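You operate a simulated robot arm through the tools that you are given. There is no shell and no other tool. Be economical: measure what you need, move in short steps, check, and stop when the job is done.

The job below is to be done with a simulated robot arm. You get a single attempt, and the scene is never put back.

TASK
Lift off ring and drum, and grease the drum's bore.
Fine: both stand on the mat; the yellow brush is filled at the grease pot and ends in its cup.
Where things are to end (x, y in the base frame): black ring within 50 mm of [390, -340]; chrome drum within 50 mm of [270, -350].

The check looks at the end state, three seconds after you hand in, the way a careful person would. Anything else that was tipped, shoved, dropped, spilled or broken makes it a failure.

THE ROBOT
A 7-joint arm with a two-finger parallel gripper, fixed in place. Base frame: the origin is at the foot of the arm, x ahead of it, y to its left, z up; the work surface is at about z = 850. Readings come in mm, rad, newtons and seconds.
With the tool pointing down near the work surface it reaches from about 240 to 680 mm from the base axis. Its first joint turns from -1.152 to 1.152 rad. Payload 2.4 kg.
The tool frame sits at the grasp point between the pads (the TCP): z along the fingers, y along the line on which they close. The tips reach 30 mm beyond it. Largest opening 94 mm; finger width 28, thickness 10; the body of the gripper, 50 by 96 mm, starts 55 mm behind the TCP.
Orientation is told as [roll, pitch, yaw] about the base's x, y, z axes, in that order, counted from this pose: with the fingers straight down and closing along the base's y, the tool's x points along the base's -x, its y along +y and its z along -z.

THE INTERFACE
- The arm moves only by the tool move_arm. Its argument "deltas" is a list of rows, each an object (a shift or turn left out is 0, a gripper value left out holds the last) with "linear": the shift along the base's x, y, z in mm, a list of three; "angular": the turn, a rotation vector about the base's x, y, z in rad, a list of three. In form: [{"linear": [dx, dy, dz], "angular": [rx, ry, rz]}, ...]. A call has 1 to 20 rows; each row shifts and turns the commanded pose from where the row before left it. "grip" is the closure in counts, from 0 (fully open) to 255 (shut), set as the call begins (left out, the last holds). A row lasts 0.2 s, in which the tool goes at most 50 mm and 0.15 rad; a call with a longer step from one row to the next is refused whole, and so is a gripper value outside its range. A pose out of reach is approached as far as the arm can. The call stops where the force on the tool passes 40 N (or 10 N more than at its start, if that is more) or the arm is blocked; 0.2 s more then pass. The fingers move at their own pace (about 153 mm/s each) and stop on an object; they squeeze with about 44 N. The grip force told is the motor's: it shows also when the fingers shut on nothing. Time passes only in rows, and 0.2 s behind the last, so rows that do not move let the fingers close. The reply holds the time, the measured pose of the TCP, the force on the tool along the base axes, the opening and the grip force, in the units named above and with some noise, with the torque about the TCP (base axes, N m) and any sound that the robot's microphone picked up.
- Cameras (640 x 400 px; columns grow to the right, rows downward): "scene" is fixed at [35.5, 473.6, 1457.1]; the picture's right is [-0.75, -0.66, 0.00], its down [-0.40, 0.45, -0.80] and it looks along [0.53, -0.60, -0.60] (base axes); focal length 283 px, centre (320, 200). "wrist" rides on the gripper at [76, 14, -102] in the tool frame; the picture's right is [-0.18, 0.98, 0.00], its down [-0.75, -0.14, -0.64] and it looks along [-0.63, -0.12, 0.77] (tool axes); focal length 243 px, centre (320, 200). There is no depth. A picture from a camera that has moved, and an enlarged one, comes with that camera's place and axes in the base frame and with its lens. The place of the scene camera against the robot may be out by one fixed shift of up to 25 mm in any direction.
- camera(camera): a new picture of that camera. The clock stands still meanwhile.
- close_up(camera, box): a new picture of the part [left, top, right, bottom] of that camera's present view, enlarged. The clock stands still meanwhile.
- job_done(): hands the job in; it is judged then, once.

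Work in short steps. Places have to be worked out from the pictures, the camera data and where the tool is seen: move nearer, look again, correct. Check each grasp and each placing, and mend what went wrong. You have 120 turns and 76 pictures in all, those below and enlarged ones among them. Open the gripper and draw the arm clear of the work before you hand the job in, unless the task says otherwise; then end with one line.

The tools are called as name(argument=value, ...) on one line, values as JSON. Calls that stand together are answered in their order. move_arm: Moves the arm, as the interface text tells. Its arguments: {"type":"object","properties":{"deltas":{"type":"array","items":{"type":"object","properties":{"linear":{"type":"array","items":{"type":"number"}},"angular":{"type":"array","items":{"type":"number"}}}}},"grip":{"type":"number"}},"required":["deltas"]} The other tools are called the same way: camera (camera) takes a picture; close_up (camera, box) takes an enlarged picture of a part of a camera's view; job_done () hands the job in.

At the start:

```text
t: 0.0
tool_pos: [362.7, 58.0, 1266.9]
tool_rot: [0.001, -0.001, 0.001]
ft_force: [0.0, -0.2, 0.2]
wrist_torque: [0.01, -0.01, 0.04]
width: 94.1
grip_force: 0.0
```

scene: 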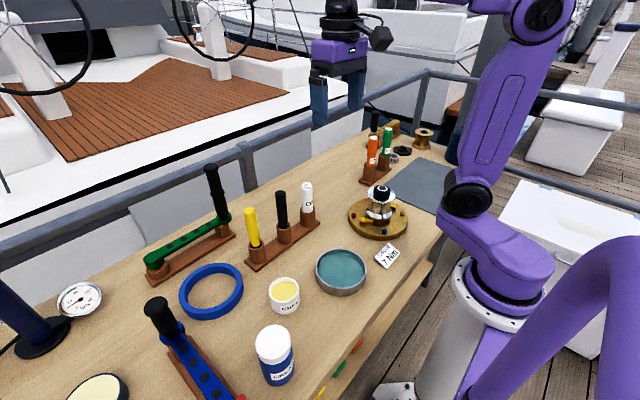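
wrist: 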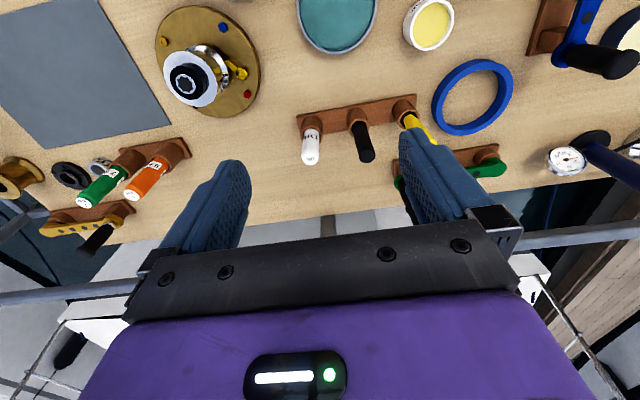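

The winch-like assembly sits at right of centre; I look closer at it and at the tools around.

close_up(camera="scene", box=[320, 160, 440, 280])

close_up(camera="scene", box=[180, 160, 340, 320])

close_up(camera="wrist", box=[130, 0, 290, 130])

```text
3.33 times, centred on (380, 220) of scene
camera zoom: at [35.5, 473.6, 1457.1], right [-0.75, -0.66, 0.0], down [-0.4, 0.45, -0.8], along [0.53, -0.6, -0.6], focal length 944 px, centre (120, 133)
```

zoom: 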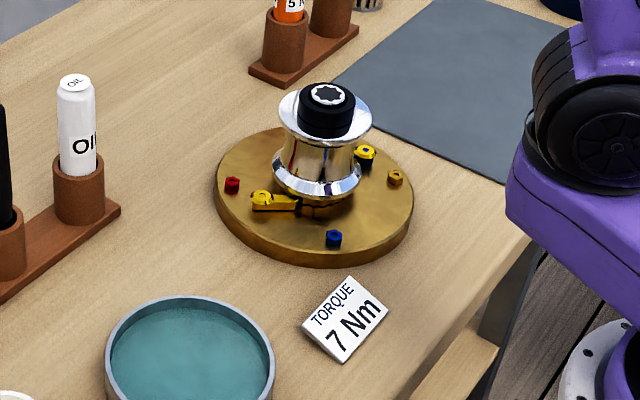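

```text
2.50 times, centred on (260, 240) of scene
camera zoom: at [35.5, 473.6, 1457.1], right [-0.75, -0.66, 0.0], down [-0.4, 0.45, -0.8], along [0.53, -0.6, -0.6], focal length 708 px, centre (470, 100)
```

zoom: 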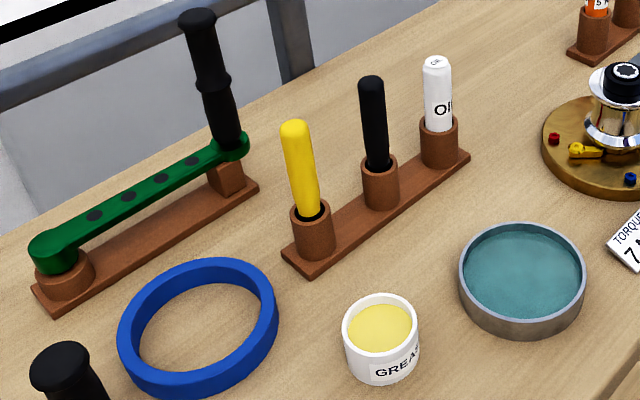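

```text
3.08 times, centred on (210, 65) of wrist
camera zoom: at [286.6, 71.6, 1370.8], right [0.18, 0.98, 0.0], down [0.75, -0.14, 0.64], along [0.63, -0.12, -0.77], focal length 746 px, centre (658, 615)
```

zoom: 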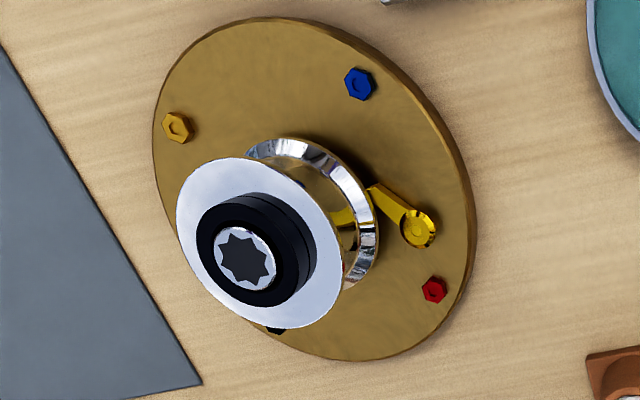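

From the wrist view the base plate centres near (340,-147) and the ring top is near z≈970. I go above it to look again.

move_arm(deltas=[{"linear": [-4, -40, -20]}, {"linear": [-4, -40, -30]}, {"linear": [-4, -40, -30]}, {"linear": [-4, -40, -30]}, {"linear": [-2, -40, -30]}, {"linear": [0, -5, -17]}, {}], grip=0)

camera(camera="wrist")

```text
refused: row 2 steps farther than a row can; nothing moved
```

```text
70 pictures are left
camera wrist: at [286.6, 71.6, 1370.8], right [0.18, 0.98, 0.0], down [0.75, -0.14, 0.64], along [0.63, -0.12, -0.77], focal length 243 px, centre (320, 200)
```

wrist: 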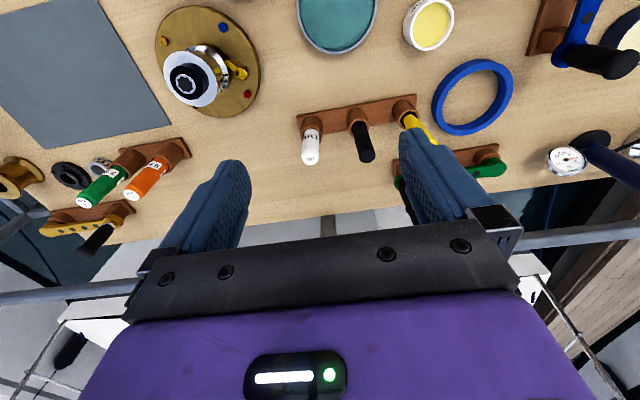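

A row was just over the 50 mm limit, so I use smaller rows.

move_arm(deltas=[{"linear": [-3, -35, -25]}, {"linear": [-3, -35, -28]}, {"linear": [-3, -35, -28]}, {"linear": [-3, -35, -28]}, {"linear": [-3, -35, -28]}, {"linear": [-3, -30, -30]}, {}], grip=0)

camera(camera="wrist")

```text
t: 1.6
tool_pos: [342.2, -147.2, 1100.3]
tool_rot: [-0.001, 0.001, 0.0]
ft_force: [0.1, -0.1, 0.1]
wrist_torque: [0.02, 0.02, 0.01]
width: 94.0
grip_force: 0.0
```

```text
69 pictures are left
camera wrist: at [266.2, -132.5, 1204.1], right [0.18, 0.98, 0.0], down [0.75, -0.14, 0.64], along [0.63, -0.12, -0.77], focal length 243 px, centre (320, 200)
```

wrist: 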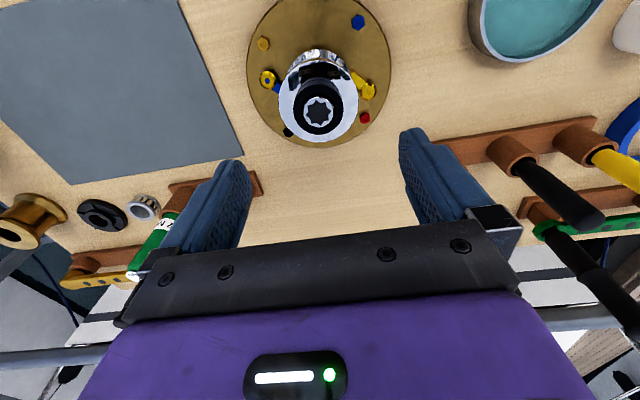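

close_up(camera="wrist", box=[240, 0, 400, 150])

```text
2.67 times, centred on (320, 75) of wrist
camera zoom: at [266.2, -132.5, 1204.1], right [0.18, 0.98, 0.0], down [0.75, -0.14, 0.64], along [0.63, -0.12, -0.77], focal length 647 px, centre (320, 533)
```

zoom: 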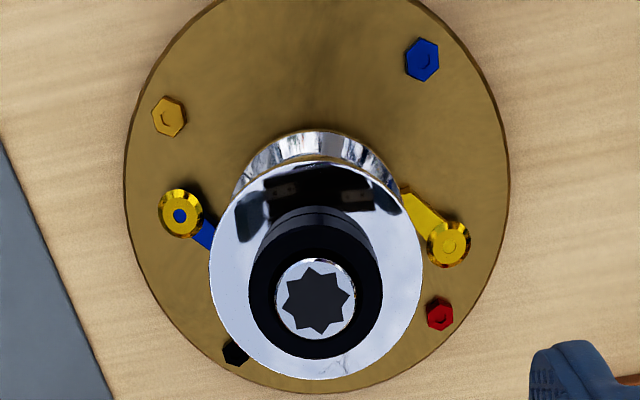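

Star centre triangulates to about (350,-151,965), ring Ø≈50, flange top z≈933. I descend to tips just above the ring and check.

move_arm(deltas=[{"linear": [4, -2, -40]}, {"linear": [4, -2, -40]}, {"linear": [0, 0, -15]}, {}])

camera(camera="wrist")

close_up(camera="scene", box=[320, 140, 440, 240])

```text
t: 2.6
tool_pos: [352.7, -152.2, 1006.7]
tool_rot: [0.001, 0.001, 0.001]
ft_force: [-0.1, -0.1, 0.2]
wrist_torque: [0.0, 0.03, 0.02]
width: 94.2
grip_force: 0.1
```

```text
67 pictures are left
camera wrist: at [275.7, -136.9, 1110.7], right [0.18, 0.98, 0.0], down [0.75, -0.14, 0.64], along [0.63, -0.12, -0.77], focal length 243 px, centre (320, 200)
```

wrist: 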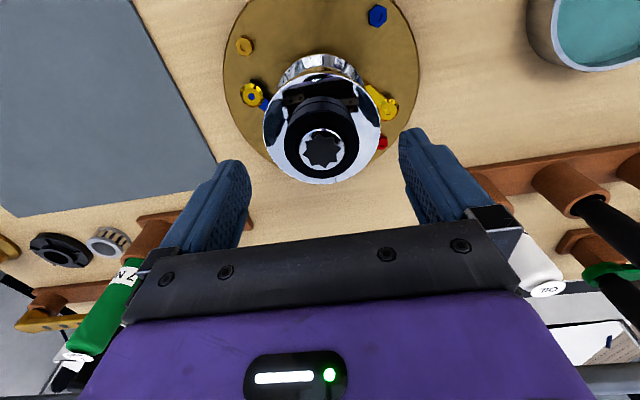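

```text
4.00 times, centred on (380, 190) of scene
camera zoom: at [35.5, 473.6, 1457.1], right [-0.75, -0.66, 0.0], down [-0.4, 0.45, -0.8], along [0.53, -0.6, -0.6], focal length 1133 px, centre (80, 240)
```

zoom: 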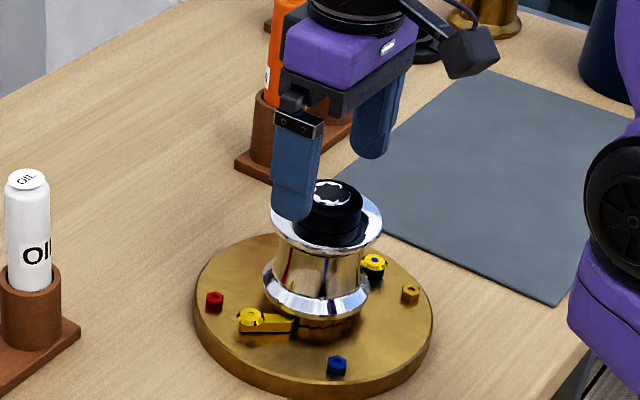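

Alignment looks right. I descend to TCP z≈978 (tips ≈948, above the flange) and close on the ring.

move_arm(deltas=[{"linear": [-2, 1, -14]}, {"linear": [0, 0, -14]}, {}])

move_arm(deltas=[{}, {}, {}, {}], grip=255)

close_up(camera="scene", box=[320, 140, 440, 240])

```text
t: 3.4
tool_pos: [351.3, -149.9, 978.2]
tool_rot: [-0.001, -0.001, 0.001]
ft_force: [0.3, -0.5, 0.3]
wrist_torque: [0.03, -0.01, 0.01]
width: 94.1
grip_force: 0.0
```

```text
t: 4.4
tool_pos: [349.5, -150.5, 978.2]
tool_rot: [0.0, 0.0, 0.0]
ft_force: [-0.3, 2.4, 0.5]
wrist_torque: [0.04, -0.06, 0.02]
width: 73.6
grip_force: 43.9
```

```text
4.00 times, centred on (380, 190) of scene
camera zoom: at [35.5, 473.6, 1457.1], right [-0.75, -0.66, 0.0], down [-0.4, 0.45, -0.8], along [0.53, -0.6, -0.6], focal length 1133 px, centre (80, 240)
```

zoom: 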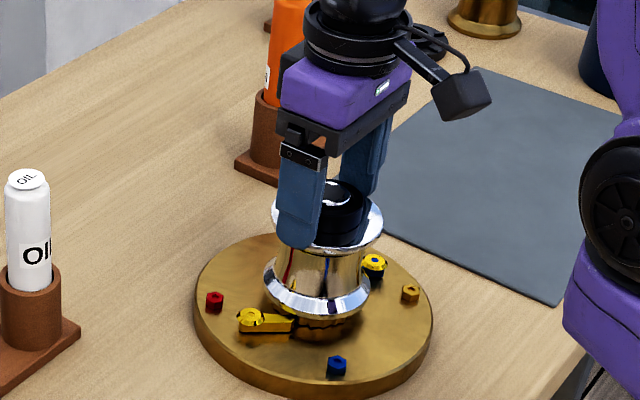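

Width 73.6 means the fingers closed on the flange, so everything sits higher than I judged (ring top ≈983). I open, rise 14 mm and close again.

move_arm(deltas=[{}, {}, {"linear": [0, 0, 8]}, {"linear": [0, 0, 8]}, {}], grip=0)

move_arm(deltas=[{}, {}, {}, {}], grip=255)

close_up(camera="scene", box=[320, 140, 440, 240])

```text
t: 5.6
tool_pos: [350.0, -151.7, 994.7]
tool_rot: [-0.001, 0.0, 0.0]
ft_force: [0.0, 0.1, 0.7]
wrist_torque: [0.0, -0.01, 0.02]
width: 94.0
grip_force: 0.1
```

```text
t: 6.6
tool_pos: [350.7, -151.8, 993.5]
tool_rot: [0.0, 0.001, 0.002]
ft_force: [-0.3, 0.6, -1.1]
wrist_torque: [-0.02, 0.02, -0.02]
width: 43.2
grip_force: 43.6
```

```text
4.00 times, centred on (380, 190) of scene
camera zoom: at [35.5, 473.6, 1457.1], right [-0.75, -0.66, 0.0], down [-0.4, 0.45, -0.8], along [0.53, -0.6, -0.6], focal length 1133 px, centre (80, 240)
```

zoom: 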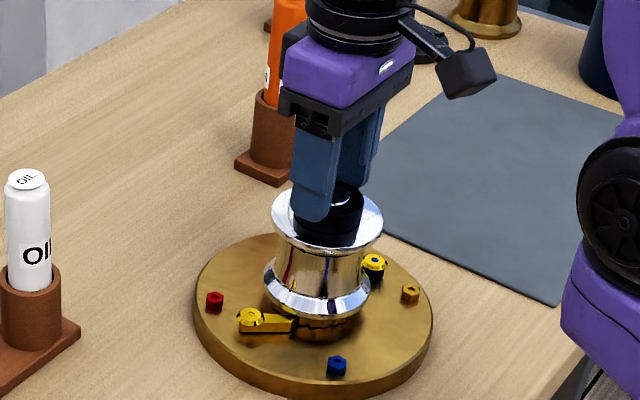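

Gripped the ring (43 mm). Lift slowly and watch the force.

move_arm(deltas=[{"linear": [0, 0, 5]}, {"linear": [0, 0, 10]}, {"linear": [0, 0, 15]}, {"linear": [0, 0, 20]}, {"linear": [0, 0, 20]}, {}])

camera(camera="scene")

camera(camera="wrist")

```text
t: 8.0
tool_pos: [350.5, -151.5, 1063.5]
tool_rot: [0.0, 0.001, -0.002]
ft_force: [0.1, 0.0, 0.3]
wrist_torque: [0.0, -0.05, 0.02]
width: 43.2
grip_force: 43.6
```

```text
63 pictures are left
```

scene: 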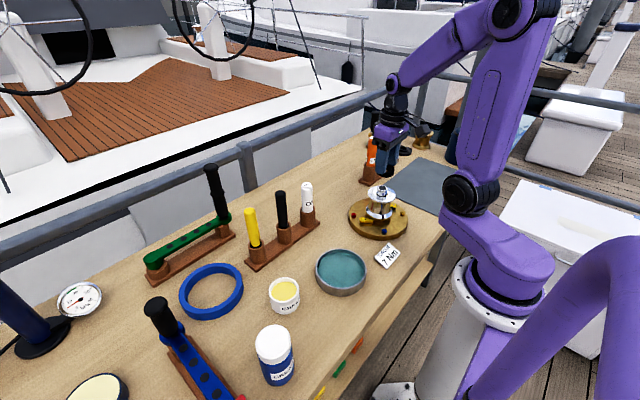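

```text
62 pictures are left
camera wrist: at [274.7, -137.0, 1167.4], right [0.18, 0.98, 0.0], down [0.75, -0.14, 0.64], along [0.63, -0.12, -0.77], focal length 243 px, centre (320, 200)
```

wrist: 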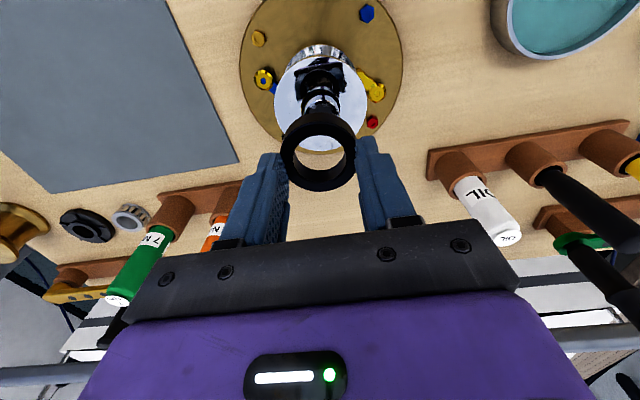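

Ring is off cleanly. Carry it over (390,-340) and lower toward the mat.

move_arm(deltas=[{"linear": [8, -40, 0]}, {"linear": [8, -40, 0]}, {"linear": [8, -40, 0]}, {"linear": [8, -40, 0]}, {"linear": [8, -28, 0]}, {"linear": [0, 0, -40]}, {"linear": [0, 0, -40]}, {"linear": [0, 0, -40]}, {"linear": [0, 0, -25]}, {}])

camera(camera="wrist")

close_up(camera="scene", box=[340, 110, 480, 210])

```text
t: 10.2
tool_pos: [391.2, -337.7, 919.2]
tool_rot: [0.001, 0.001, 0.001]
ft_force: [0.0, -0.3, -0.1]
wrist_torque: [-0.01, 0.0, -0.01]
width: 43.1
grip_force: 44.3
```

```text
61 pictures are left
camera wrist: at [315.0, -322.8, 1022.1], right [0.18, 0.98, 0.0], down [0.75, -0.14, 0.64], along [0.63, -0.12, -0.77], focal length 243 px, centre (320, 200)
```

wrist: 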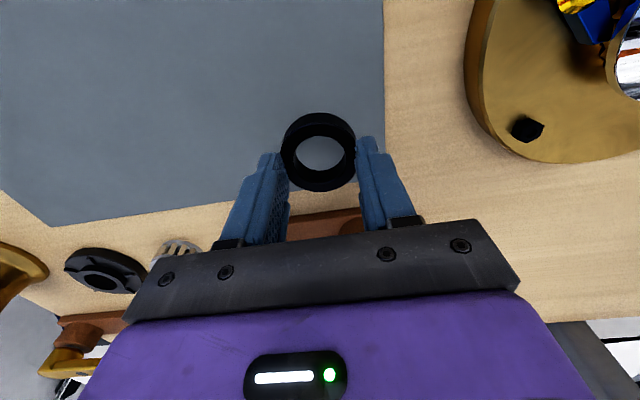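

```text
4.00 times, centred on (410, 160) of scene
camera zoom: at [35.5, 473.5, 1457.1], right [-0.75, -0.66, 0.0], down [-0.4, 0.45, -0.8], along [0.53, -0.6, -0.6], focal length 1133 px, centre (-40, 360)
```

zoom: 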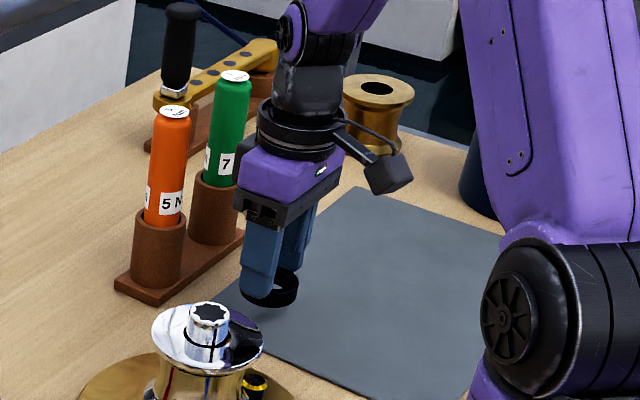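

Ring is over the mat, about 50 mm from both edges. I lower to z≈900, then in fine steps until contact.

move_arm(deltas=[{"linear": [0, 0, -10]}, {"linear": [0, 0, -10]}, {}])

close_up(camera="scene", box=[380, 150, 440, 190])

```text
t: 11.0
tool_pos: [392.0, -339.2, 898.7]
tool_rot: [-0.001, -0.001, 0.0]
ft_force: [-0.1, -0.6, 0.3]
wrist_torque: [0.02, -0.01, 0.0]
width: 42.9
grip_force: 44.6
```

```text
10.00 times, centred on (410, 170) of scene
camera zoom: at [35.5, 473.5, 1457.1], right [-0.75, -0.66, 0.0], down [-0.4, 0.45, -0.8], along [0.53, -0.6, -0.6], focal length 2832 px, centre (-580, 500)
```

zoom: 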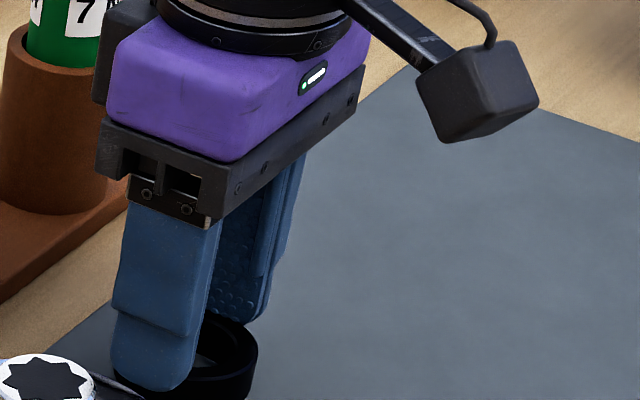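

move_arm(deltas=[{"linear": [0, 0, -3]}, {"linear": [0, 0, -3]}, {}])

move_arm(deltas=[{"linear": [0, 0, -2]}, {"linear": [0, 0, -2]}, {}])

```text
t: 11.8
tool_pos: [392.3, -337.7, 893.1]
tool_rot: [-0.003, -0.001, 0.0]
ft_force: [-4.7, 5.1, 34.5]
wrist_torque: [0.24, 0.19, -0.06]
width: 43.5
grip_force: 43.4
```

```text
t: 12.6
tool_pos: [392.1, -338.5, 890.0]
tool_rot: [-0.008, -0.005, 0.002]
ft_force: [3.5, 3.0, 35.6]
wrist_torque: [0.19, -0.14, -0.02]
width: 42.9
grip_force: 44.4
```

Contact at z≈893; the ring stands on the mat. I release gently and rise.

move_arm(deltas=[{"linear": [0, 0, 2]}, {}, {}], grip=0)

move_arm(deltas=[{"linear": [0, 0, 20]}, {"linear": [0, 0, 40]}, {"linear": [0, 0, 40]}, {"linear": [0, 0, 40]}, {"linear": [0, 0, 40]}, {}])

camera(camera="wrist")

close_up(camera="scene", box=[320, 140, 480, 240])

```text
t: 13.4
tool_pos: [389.9, -337.9, 890.6]
tool_rot: [0.002, 0.001, 0.0]
ft_force: [1.1, 0.5, -0.2]
wrist_torque: [0.0, 0.01, 0.02]
width: 93.9
grip_force: 0.1
```

```text
t: 14.8
tool_pos: [390.5, -337.9, 1071.0]
tool_rot: [-0.001, 0.001, -0.001]
ft_force: [0.4, 0.2, 0.4]
wrist_torque: [0.02, 0.0, -0.01]
width: 93.9
grip_force: 0.0
```

```text
58 pictures are left
camera wrist: at [315.2, -324.5, 1173.8], right [0.18, 0.98, 0.0], down [0.75, -0.14, 0.64], along [0.63, -0.12, -0.77], focal length 243 px, centre (320, 200)
```

wrist: 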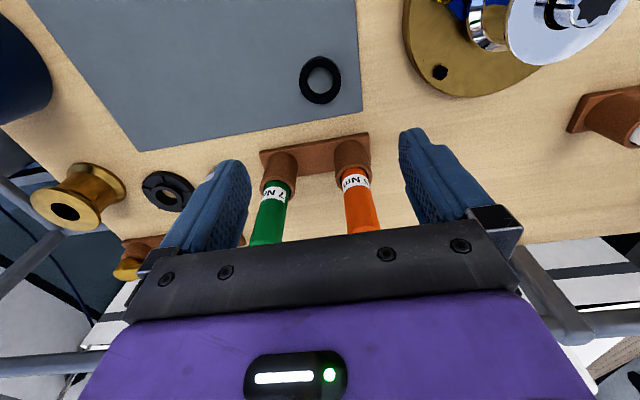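

```text
4.00 times, centred on (400, 190) of scene
camera zoom: at [35.5, 473.6, 1457.1], right [-0.75, -0.66, 0.0], down [-0.4, 0.45, -0.8], along [0.53, -0.6, -0.6], focal length 1133 px, centre (0, 240)
```

zoom: 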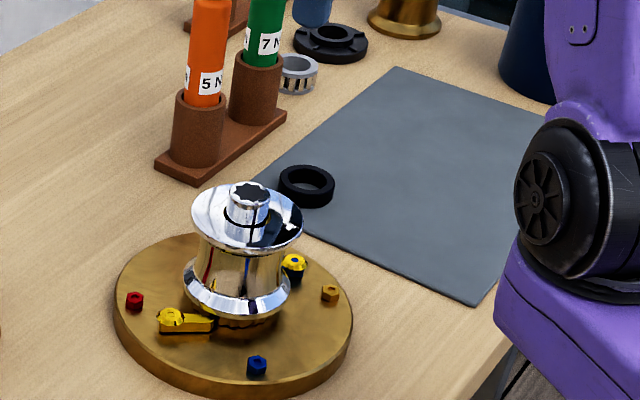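

Ring stands well on the mat. Now I return above the drum at z≈1040 and check centring on the spindle.

move_arm(deltas=[{"linear": [-8, 40, 0]}, {"linear": [-8, 40, 0]}, {"linear": [-8, 40, 0]}, {"linear": [-8, 40, 0]}, {"linear": [-8, 27, 0]}, {"linear": [0, 0, -31]}, {}])

camera(camera="wrist")

close_up(camera="scene", box=[320, 140, 440, 240])

```text
t: 16.4
tool_pos: [353.3, -152.5, 1039.0]
tool_rot: [0.0, -0.001, 0.0]
ft_force: [0.3, 0.2, -0.4]
wrist_torque: [-0.02, 0.01, 0.08]
width: 93.9
grip_force: 0.0
```

```text
56 pictures are left
camera wrist: at [276.9, -137.8, 1143.1], right [0.18, 0.98, 0.0], down [0.75, -0.14, 0.64], along [0.63, -0.12, -0.77], focal length 243 px, centre (320, 200)
```

wrist: 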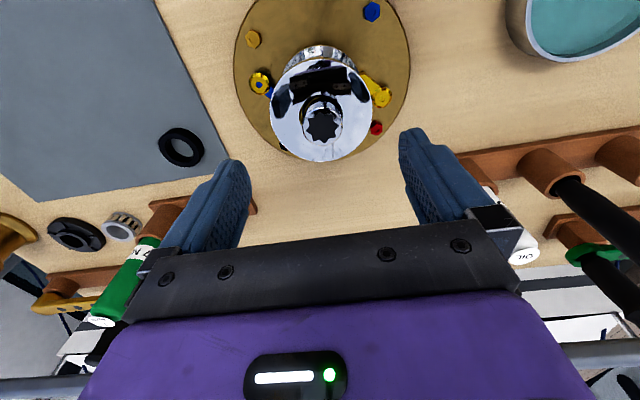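

```text
4.00 times, centred on (380, 190) of scene
camera zoom: at [35.5, 473.6, 1457.1], right [-0.75, -0.66, 0.0], down [-0.4, 0.45, -0.8], along [0.53, -0.6, -0.6], focal length 1133 px, centre (80, 240)
```

zoom: 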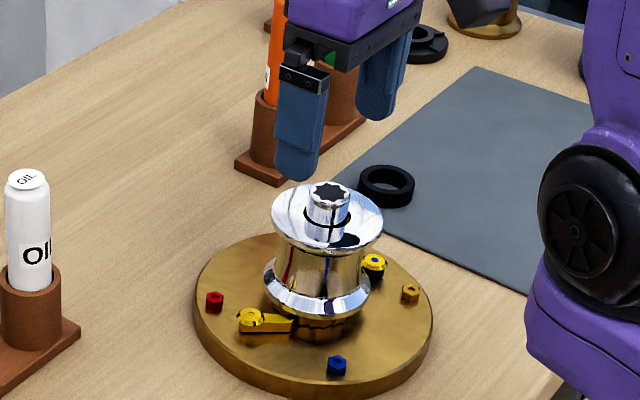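

Spindle centre about (348,-150); flange Ø≈82. I descend around the flange to TCP z≈945, leaving the palm above the spindle top.

move_arm(deltas=[{"linear": [-2, 1, -30]}, {"linear": [0, 0, -25]}, {"linear": [0, 0, -10]}, {}])

camera(camera="wrist")

```text
t: 17.4
tool_pos: [350.1, -151.2, 974.0]
tool_rot: [0.0, 0.0, 0.001]
ft_force: [-0.2, 0.2, 0.3]
wrist_torque: [0.01, 0.02, -0.01]
width: 94.0
grip_force: 0.1
```

```text
54 pictures are left
camera wrist: at [273.9, -137.0, 1078.1], right [0.18, 0.98, 0.0], down [0.75, -0.14, 0.64], along [0.63, -0.12, -0.77], focal length 243 px, centre (320, 200)
```

wrist: 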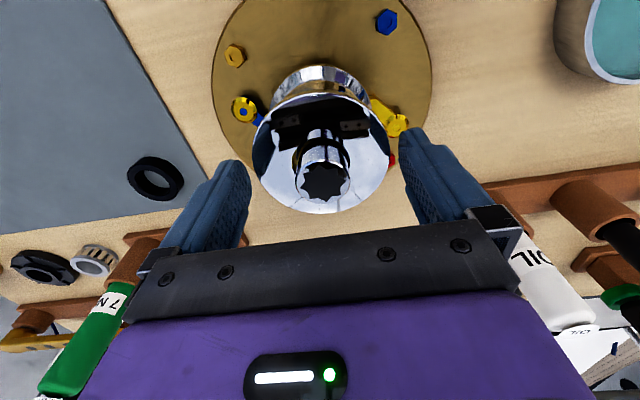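

move_arm(deltas=[{"linear": [-3, 1.5, -10]}, {"linear": [0, 0, -10]}, {"linear": [0, 0, -9]}, {}])

move_arm(deltas=[{}, {}, {}, {}], grip=255)

close_up(camera="scene", box=[320, 140, 440, 240])

```text
t: 18.4
tool_pos: [346.2, -149.9, 944.6]
tool_rot: [0.001, -0.002, 0.0]
ft_force: [0.2, 0.4, 0.0]
wrist_torque: [0.01, 0.02, 0.02]
width: 94.2
grip_force: 0.0
```

```text
t: 19.4
tool_pos: [346.9, -149.8, 945.1]
tool_rot: [0.0, 0.0, 0.0]
ft_force: [0.9, -2.4, -0.5]
wrist_torque: [0.05, -0.1, 0.02]
width: 78.1
grip_force: 43.8
```

```text
4.00 times, centred on (380, 190) of scene
camera zoom: at [35.5, 473.5, 1457.2], right [-0.75, -0.66, 0.0], down [-0.4, 0.45, -0.8], along [0.53, -0.6, -0.6], focal length 1133 px, centre (80, 240)
```

zoom: 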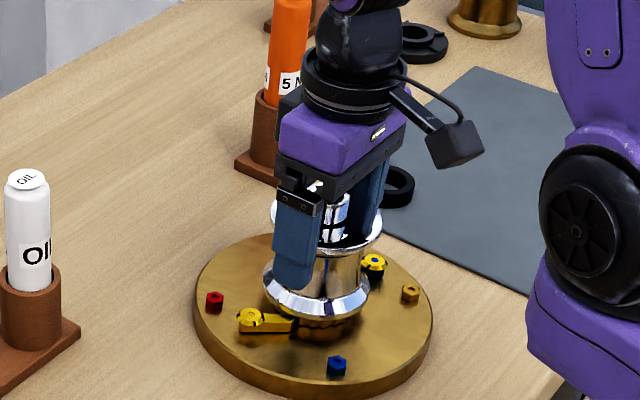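

Holding the flange at 78 mm. Lift slowly straight up and watch forces.

move_arm(deltas=[{"linear": [0, 0, 4]}, {"linear": [0, 0, 6]}, {"linear": [0, 0, 10]}, {}])

close_up(camera="scene", box=[320, 140, 440, 240])

```text
t: 20.4
tool_pos: [347.2, -149.6, 963.1]
tool_rot: [0.0, -0.001, 0.0]
ft_force: [-0.3, -0.9, -7.7]
wrist_torque: [0.04, 0.01, 0.01]
width: 78.4
grip_force: 44.2
```

```text
4.00 times, centred on (380, 190) of scene
camera zoom: at [35.6, 473.5, 1457.2], right [-0.75, -0.66, 0.0], down [-0.4, 0.45, -0.8], along [0.53, -0.6, -0.6], focal length 1133 px, centre (80, 240)
```

zoom: 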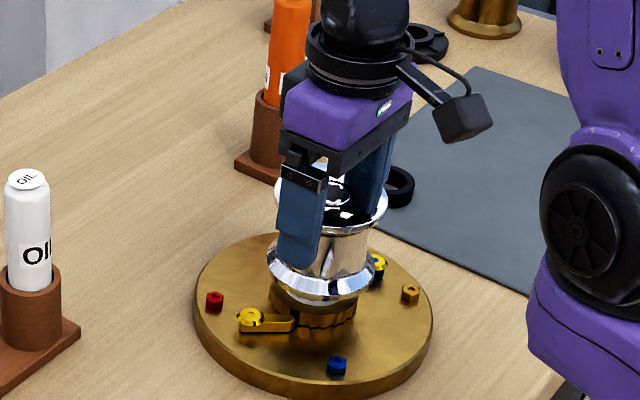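

Drum slides up (7.7 N weight). Continue straight up until it clears the spindle.

move_arm(deltas=[{"linear": [0, 0, 15]}, {"linear": [0, 0, 20]}, {"linear": [0, 0, 20]}, {"linear": [0, 0, 20]}, {"linear": [0, 0, 20]}, {"linear": [0, 0, 20]}, {"linear": [0, 0, 20]}, {"linear": [0, 0, 10]}, {}])

camera(camera="scene")

camera(camera="wrist")

```text
t: 22.4
tool_pos: [346.8, -149.1, 1109.8]
tool_rot: [0.001, 0.001, 0.002]
ft_force: [0.3, 0.3, -8.3]
wrist_torque: [-0.01, 0.01, -0.01]
width: 78.1
grip_force: 44.5
```

```text
51 pictures are left
```

scene: 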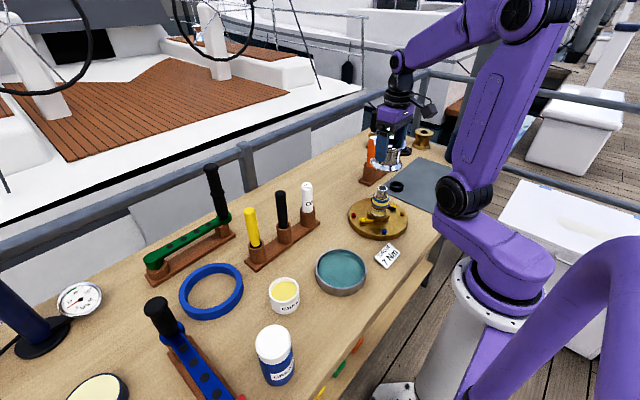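

```text
50 pictures are left
camera wrist: at [270.3, -135.3, 1214.3], right [0.18, 0.98, 0.0], down [0.75, -0.14, 0.64], along [0.63, -0.12, -0.77], focal length 243 px, centre (320, 200)
```

wrist: 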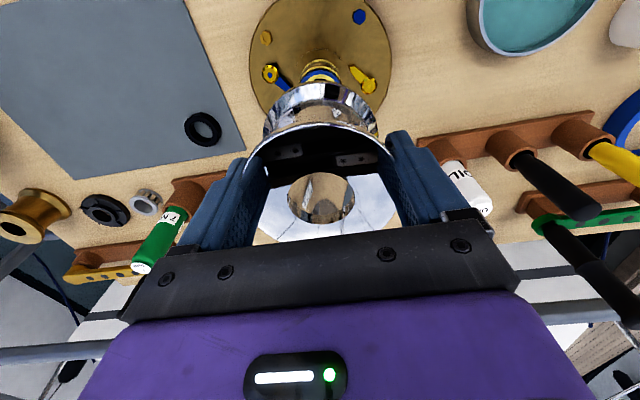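

Drum is free. Carry it to (270,-350) and lower to z≈940.

move_arm(deltas=[{"linear": [-10, -30, 0]}, {"linear": [-14, -36, 0]}, {"linear": [-14, -36, 0]}, {"linear": [-14, -36, 0]}, {"linear": [-14, -36, 0]}, {"linear": [-11, -27, 0]}, {"linear": [0, 0, -35]}, {"linear": [0, 0, -40]}, {"linear": [0, 0, -40]}, {"linear": [0, 0, -35]}, {"linear": [0, 0, -15]}, {}])

camera(camera="wrist")

close_up(camera="scene", box=[370, 120, 490, 220])

```text
t: 25.0
tool_pos: [266.6, -352.5, 946.6]
tool_rot: [0.001, 0.0, -0.001]
ft_force: [-0.5, -0.3, -7.2]
wrist_torque: [0.04, 0.02, -0.03]
width: 78.2
grip_force: 44.2
```

```text
49 pictures are left
camera wrist: at [191.2, -337.3, 1049.2], right [0.18, 0.98, 0.0], down [0.75, -0.14, 0.64], along [0.63, -0.12, -0.77], focal length 243 px, centre (320, 200)
```

wrist: 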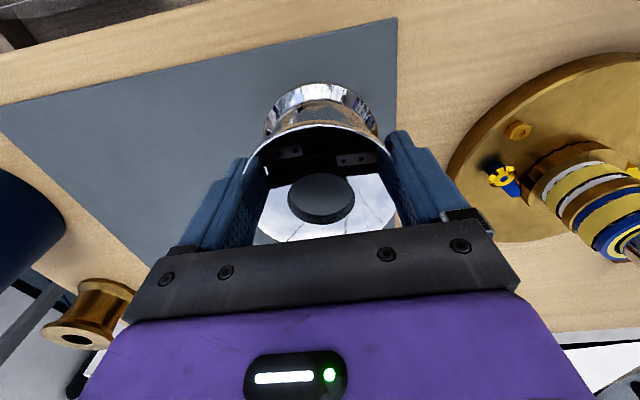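

```text
4.00 times, centred on (430, 170) of scene
camera zoom: at [35.6, 473.5, 1457.2], right [-0.75, -0.66, 0.0], down [-0.4, 0.45, -0.8], along [0.53, -0.6, -0.6], focal length 1133 px, centre (-120, 320)
```

zoom: 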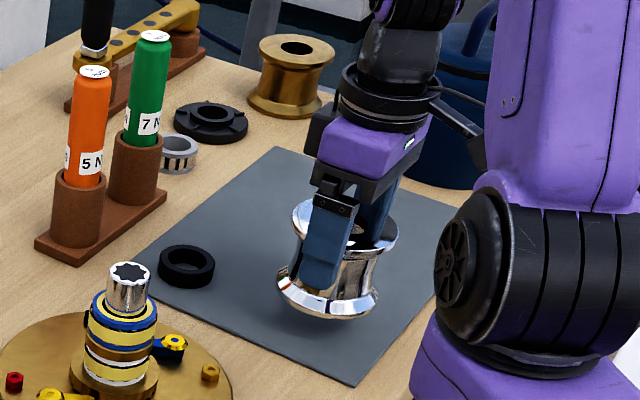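

Over the mat and inside its edges. Lower in small steps to contact.

move_arm(deltas=[{"linear": [5, 1, -8]}, {"linear": [0, 0, -6]}, {"linear": [0, 0, -5]}, {}])

move_arm(deltas=[{"linear": [0, 0, -3]}, {"linear": [0, 0, -3]}, {}])

close_up(camera="scene", box=[420, 150, 480, 210])

```text
t: 26.0
tool_pos: [274.2, -349.5, 924.6]
tool_rot: [0.0, -0.002, -0.002]
ft_force: [-0.1, 0.7, -8.3]
wrist_torque: [-0.01, 0.04, 0.0]
width: 78.4
grip_force: 44.0
```

```text
t: 26.8
tool_pos: [273.5, -350.5, 919.3]
tool_rot: [-0.002, 0.0, 0.001]
ft_force: [0.1, -0.9, -7.8]
wrist_torque: [0.02, 0.03, 0.01]
width: 78.1
grip_force: 43.9
```

```text
6.67 times, centred on (450, 180) of scene
camera zoom: at [35.6, 473.5, 1457.2], right [-0.75, -0.66, 0.0], down [-0.4, 0.45, -0.8], along [0.53, -0.6, -0.6], focal length 1888 px, centre (-547, 333)
```

zoom: 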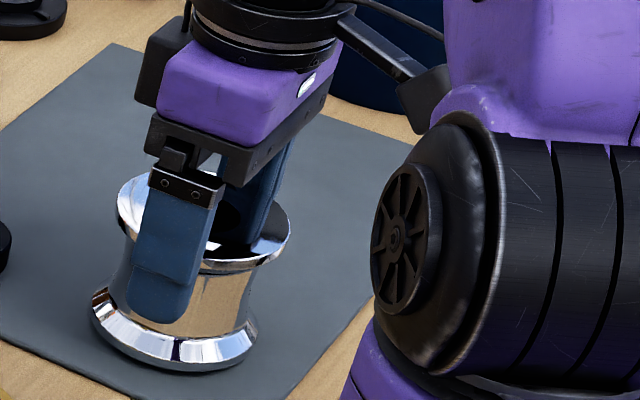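

Still hanging (−7.8 N) but close; continue in 2 mm steps.

move_arm(deltas=[{"linear": [0, 0, -2]}, {"linear": [0, 0, -2]}, {}])

move_arm(deltas=[{"linear": [0, 0, -2]}, {"linear": [0, 0, -1]}, {}])

```text
t: 27.6
tool_pos: [274.8, -350.6, 916.1]
tool_rot: [0.001, 0.0, 0.0]
ft_force: [0.2, -0.2, -8.2]
wrist_torque: [0.0, 0.06, -0.01]
width: 78.4
grip_force: 44.2
```

```text
t: 28.4
tool_pos: [274.5, -349.3, 913.3]
tool_rot: [-0.001, 0.0, 0.0]
ft_force: [-10.0, 6.2, 35.7]
wrist_torque: [0.07, -0.02, 0.12]
width: 78.3
grip_force: 43.9
```

Contact at z≈913. Release and rise straight up, then look.

move_arm(deltas=[{"linear": [0, 0, 1]}, {}, {}], grip=0)

move_arm(deltas=[{"linear": [0, 0, 15]}, {"linear": [0, 0, 30]}, {"linear": [0, 0, 40]}, {"linear": [0, 0, 45]}, {"linear": [0, 0, 45]}, {}])

camera(camera="wrist")

camera(camera="scene")

```text
t: 29.2
tool_pos: [273.8, -349.0, 913.2]
tool_rot: [-0.001, 0.0, -0.001]
ft_force: [0.4, 0.4, 0.0]
wrist_torque: [-0.04, 0.01, 0.02]
width: 93.9
grip_force: 0.0
```

```text
t: 30.6
tool_pos: [274.4, -351.7, 1091.7]
tool_rot: [0.0, 0.0, 0.001]
ft_force: [-1.1, -0.9, -0.4]
wrist_torque: [-0.02, 0.01, 0.01]
width: 93.9
grip_force: 0.0
```

```text
46 pictures are left
camera wrist: at [198.2, -336.1, 1195.2], right [0.18, 0.98, 0.0], down [0.75, -0.14, 0.64], along [0.63, -0.12, -0.77], focal length 243 px, centre (320, 200)
```

wrist: 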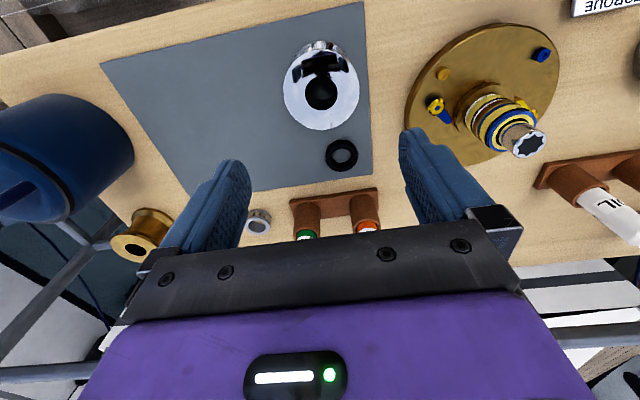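

```text
45 pictures are left
```

scene: 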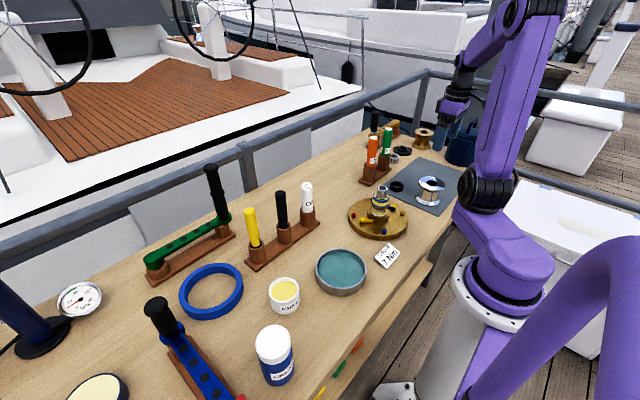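

Both stand well; bore centre about (276,-350), Ø≈35, drum top z≈920. Now travel to view the yellow brush near (480,197).

move_arm(deltas=[{"linear": [0, 0, 40]}, {"linear": [10, 42, 10]}, {"linear": [14, 42, 0]}, {"linear": [14, 42, 0]}, {"linear": [14, 42, 0]}, {"linear": [14, 42, 0]}, {"linear": [14, 42, 0]}, {"linear": [14, 42, 0]}, {"linear": [14, 42, 0]}, {"linear": [14, 42, 0]}, {"linear": [14, 42, 0]}, {"linear": [14, 42, 0]}, {"linear": [14, 42, 0]}, {"linear": [12, 30, 0]}, {}])

camera(camera="wrist")

```text
t: 33.8
tool_pos: [448.7, 183.9, 1136.8]
tool_rot: [0.002, 0.0, 0.001]
ft_force: [-0.9, -0.9, 0.6]
wrist_torque: [0.01, -0.02, 0.0]
width: 94.0
grip_force: 0.1
```

```text
44 pictures are left
camera wrist: at [372.7, 199.4, 1241.1], right [0.18, 0.98, 0.0], down [0.75, -0.14, 0.64], along [0.63, -0.12, -0.77], focal length 243 px, centre (320, 200)
```

wrist: 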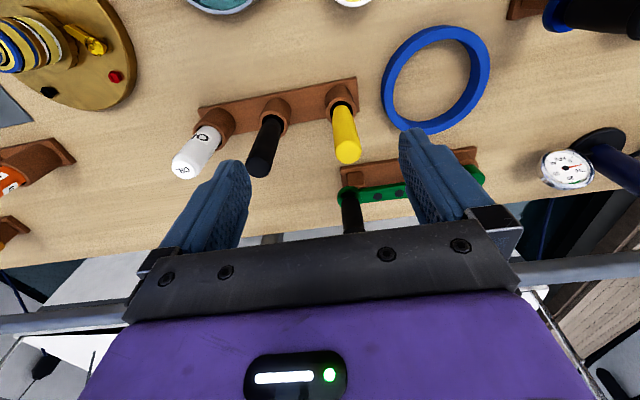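

The brush stands near (473–484, 205) with top z≈1045–1065. I take a second view from a lower place short of it to triangulate.

move_arm(deltas=[{"linear": [-20, 10, -20]}, {"linear": [-10, 10, -20]}, {}])

camera(camera="wrist")

```text
t: 34.6
tool_pos: [418.8, 206.2, 1098.0]
tool_rot: [-0.001, 0.001, 0.0]
ft_force: [-0.6, -0.1, 0.4]
wrist_torque: [0.0, 0.02, -0.01]
width: 93.9
grip_force: 0.0
```

```text
43 pictures are left
camera wrist: at [342.2, 219.7, 1201.6], right [0.18, 0.98, 0.0], down [0.75, -0.14, 0.64], along [0.63, -0.12, -0.77], focal length 243 px, centre (320, 200)
```

wrist: 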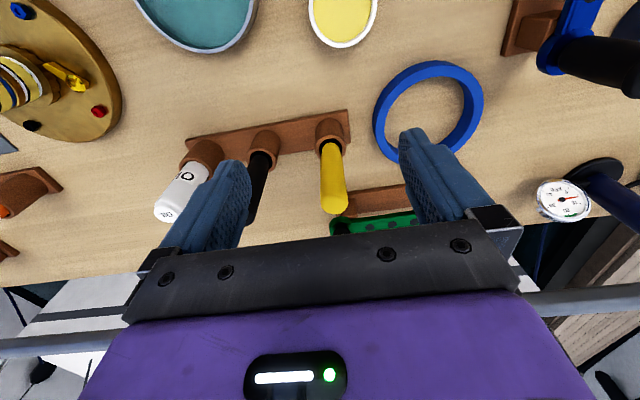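

Triangulation gives cup top ≈(488,207,888) and handle top z≈1020–1040. I move over x≈489, y≈205 at this height and recheck.

move_arm(deltas=[{"linear": [35, 0, 0]}, {"linear": [35, -1, 0]}, {}])

camera(camera="wrist")

close_up(camera="scene", box=[180, 130, 320, 270])

```text
t: 35.4
tool_pos: [489.4, 205.5, 1099.7]
tool_rot: [-0.001, 0.001, -0.001]
ft_force: [0.3, 0.2, 0.0]
wrist_torque: [-0.02, -0.01, -0.01]
width: 94.0
grip_force: 0.1
```

```text
42 pictures are left
camera wrist: at [413.0, 219.3, 1203.2], right [0.18, 0.98, 0.0], down [0.75, -0.14, 0.64], along [0.63, -0.12, -0.77], focal length 243 px, centre (320, 200)
```

wrist: 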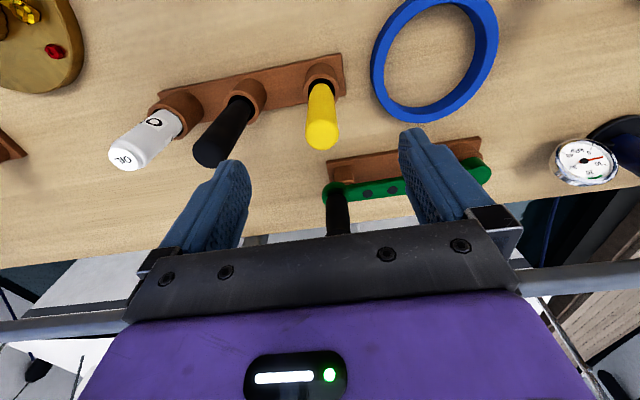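

```text
2.86 times, centred on (250, 200) of scene
camera zoom: at [35.5, 473.5, 1457.1], right [-0.75, -0.66, 0.0], down [-0.4, 0.45, -0.8], along [0.53, -0.6, -0.6], focal length 809 px, centre (520, 200)
```

zoom: 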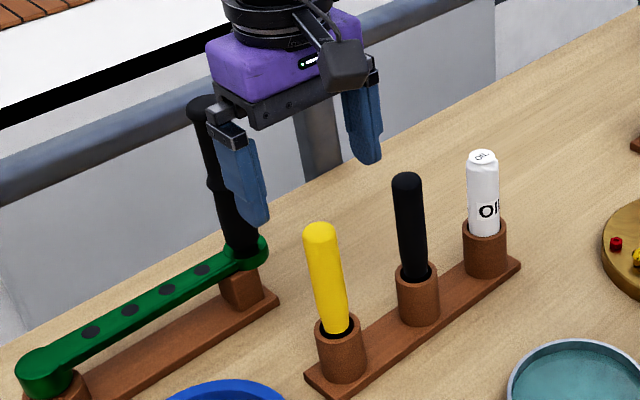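

The estimates cluster at (493±6, 205). Straddling is safe in y, so I descend to z≈1000 and check.

move_arm(deltas=[{"linear": [3, 0, -35]}, {"linear": [0, 0, -35]}, {"linear": [0, 0, -30]}, {}])

camera(camera="wrist")

close_up(camera="scene", box=[190, 170, 290, 270])

```text
t: 36.4
tool_pos: [492.9, 202.8, 999.2]
tool_rot: [-0.002, 0.0, 0.001]
ft_force: [0.0, -0.5, 0.6]
wrist_torque: [0.01, 0.01, -0.02]
width: 94.0
grip_force: 0.1
```

```text
40 pictures are left
camera wrist: at [416.8, 218.2, 1104.0], right [0.18, 0.98, 0.0], down [0.75, -0.14, 0.64], along [0.63, -0.12, -0.77], focal length 243 px, centre (320, 200)
```

wrist: 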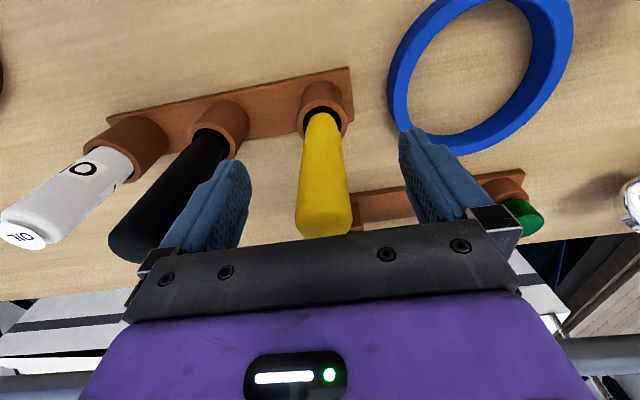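

```text
4.00 times, centred on (240, 220) of scene
camera zoom: at [35.5, 473.6, 1457.1], right [-0.75, -0.66, 0.0], down [-0.4, 0.45, -0.8], along [0.53, -0.6, -0.6], focal length 1133 px, centre (640, 120)
```

zoom: 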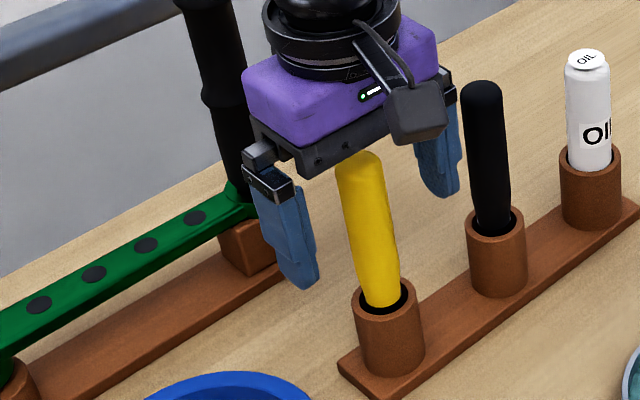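

Re-reading the view: cup rim is at z≈925, handle vertical at about (487,206), top ≈1036. I shift slightly and close at the current height.

move_arm(deltas=[{"linear": [-5, 2, 0]}, {}])

move_arm(deltas=[{}, {}, {}, {}], grip=255)

camera(camera="wrist")

```text
t: 37.0
tool_pos: [489.5, 206.1, 999.7]
tool_rot: [0.0, 0.0, 0.0]
ft_force: [0.0, 0.1, -0.5]
wrist_torque: [-0.03, 0.0, 0.0]
width: 93.7
grip_force: 0.0
```

```text
t: 38.0
tool_pos: [488.3, 204.9, 1000.0]
tool_rot: [0.001, 0.0, 0.0]
ft_force: [0.3, -0.6, 0.0]
wrist_torque: [-0.07, 0.0, -0.01]
width: 27.8
grip_force: 44.6
```

```text
38 pictures are left
camera wrist: at [411.9, 219.8, 1104.2], right [0.18, 0.98, 0.0], down [0.75, -0.14, 0.64], along [0.63, -0.12, -0.77], focal length 243 px, centre (320, 200)
```

wrist: 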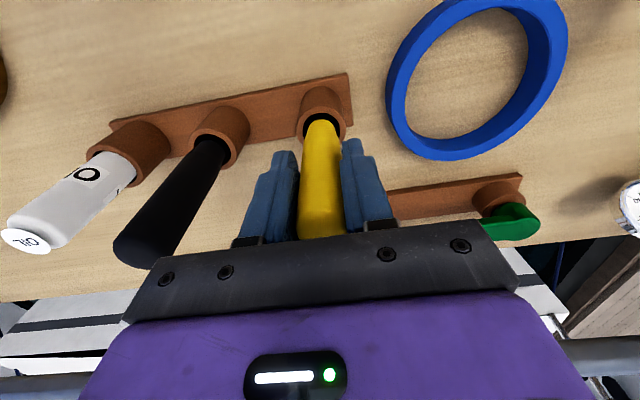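

Brush gripped at 27.8 mm at (488,205,1000). Lift it straight out.

move_arm(deltas=[{"linear": [0, 0, 10]}, {"linear": [0, 0, 20]}, {"linear": [0, 0, 30]}, {"linear": [0, 0, 30]}, {"linear": [0, 0, 30]}, {"linear": [0, 0, 30]}, {}])

camera(camera="scene")

camera(camera="wrist")

```text
t: 39.6
tool_pos: [486.5, 204.6, 1148.9]
tool_rot: [0.0, -0.002, 0.0]
ft_force: [-0.6, 0.5, -0.5]
wrist_torque: [0.0, 0.0, 0.0]
width: 27.6
grip_force: 43.7
```

```text
37 pictures are left
```

scene: 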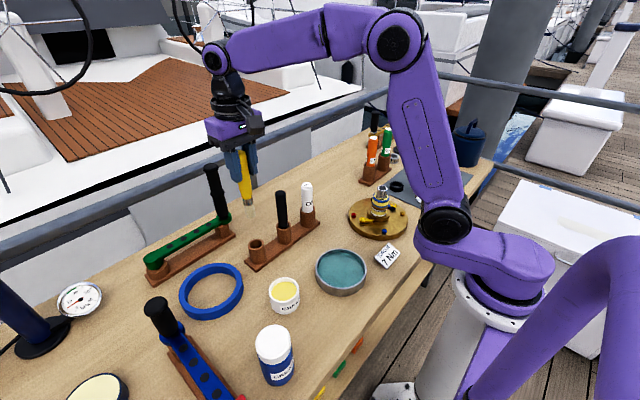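

```text
36 pictures are left
camera wrist: at [410.4, 219.1, 1253.6], right [0.18, 0.98, 0.0], down [0.75, -0.14, 0.64], along [0.63, -0.12, -0.77], focal length 243 px, centre (320, 200)
```

wrist: 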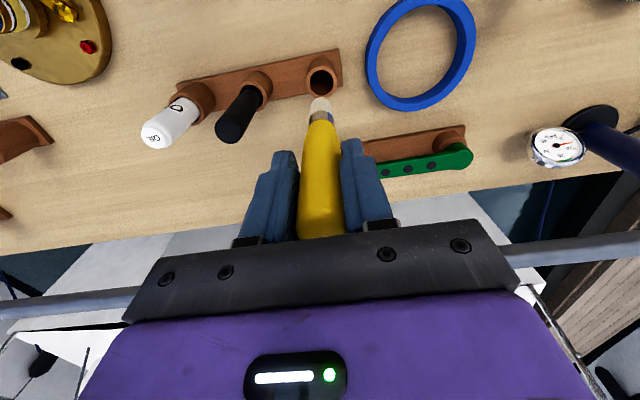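

close_up(camera="scene", box=[200, 120, 290, 270])

close_up(camera="scene", box=[250, 260, 330, 320])

```text
2.67 times, centred on (245, 195) of scene
camera zoom: at [35.5, 473.6, 1457.1], right [-0.75, -0.66, 0.0], down [-0.4, 0.45, -0.8], along [0.53, -0.6, -0.6], focal length 755 px, centre (520, 213)
```

zoom: 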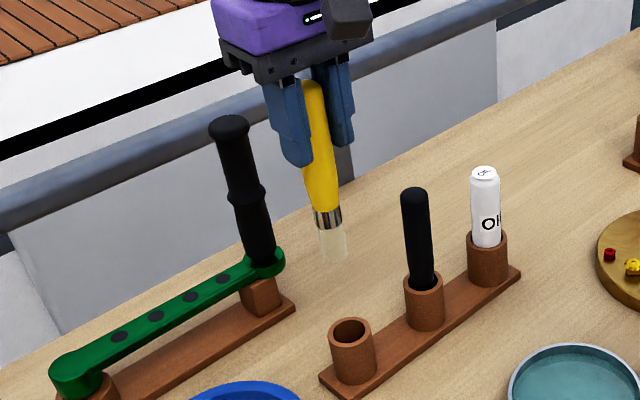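

```text
6.67 times, centred on (290, 290) of scene
camera zoom: at [35.5, 473.6, 1457.1], right [-0.75, -0.66, 0.0], down [-0.4, 0.45, -0.8], along [0.53, -0.6, -0.6], focal length 1888 px, centre (520, -400)
```

zoom: 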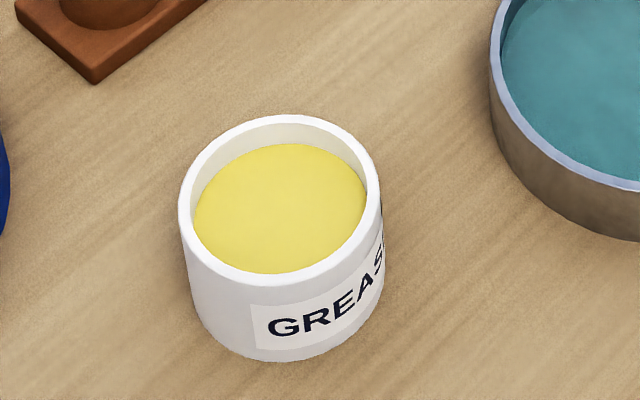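

Brush tip is about 137 mm below the TCP. Grease pot appears near (357,235). I move above it, tip still ~120 mm over it, and look.

move_arm(deltas=[{"linear": [-40, 8, 0]}, {"linear": [-40, 8, 0]}, {"linear": [-40, 10, 0]}, {"linear": [-10, 4, 0]}, {}])

camera(camera="wrist")

close_up(camera="scene", box=[230, 200, 330, 320])

```text
t: 40.8
tool_pos: [357.3, 237.0, 1149.8]
tool_rot: [-0.001, 0.001, -0.001]
ft_force: [0.0, 0.0, -0.5]
wrist_torque: [0.0, 0.0, 0.01]
width: 27.8
grip_force: 44.0
```

```text
33 pictures are left
camera wrist: at [281.5, 251.0, 1253.3], right [0.18, 0.98, 0.0], down [0.75, -0.14, 0.64], along [0.63, -0.12, -0.77], focal length 243 px, centre (320, 200)
```

wrist: 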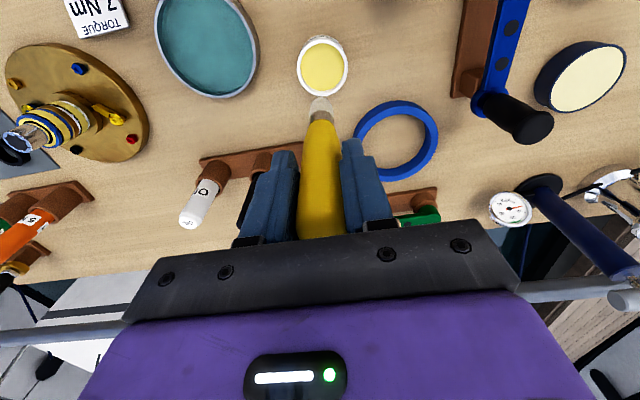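

```text
3.33 times, centred on (280, 260) of scene
camera zoom: at [35.5, 473.6, 1457.1], right [-0.75, -0.66, 0.0], down [-0.4, 0.45, -0.8], along [0.53, -0.6, -0.6], focal length 944 px, centre (453, 0)
```

zoom: 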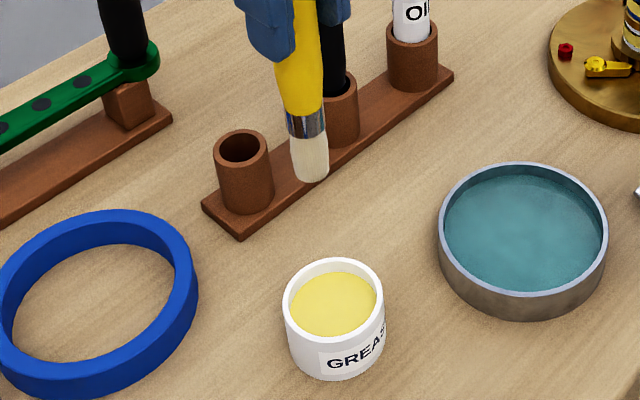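

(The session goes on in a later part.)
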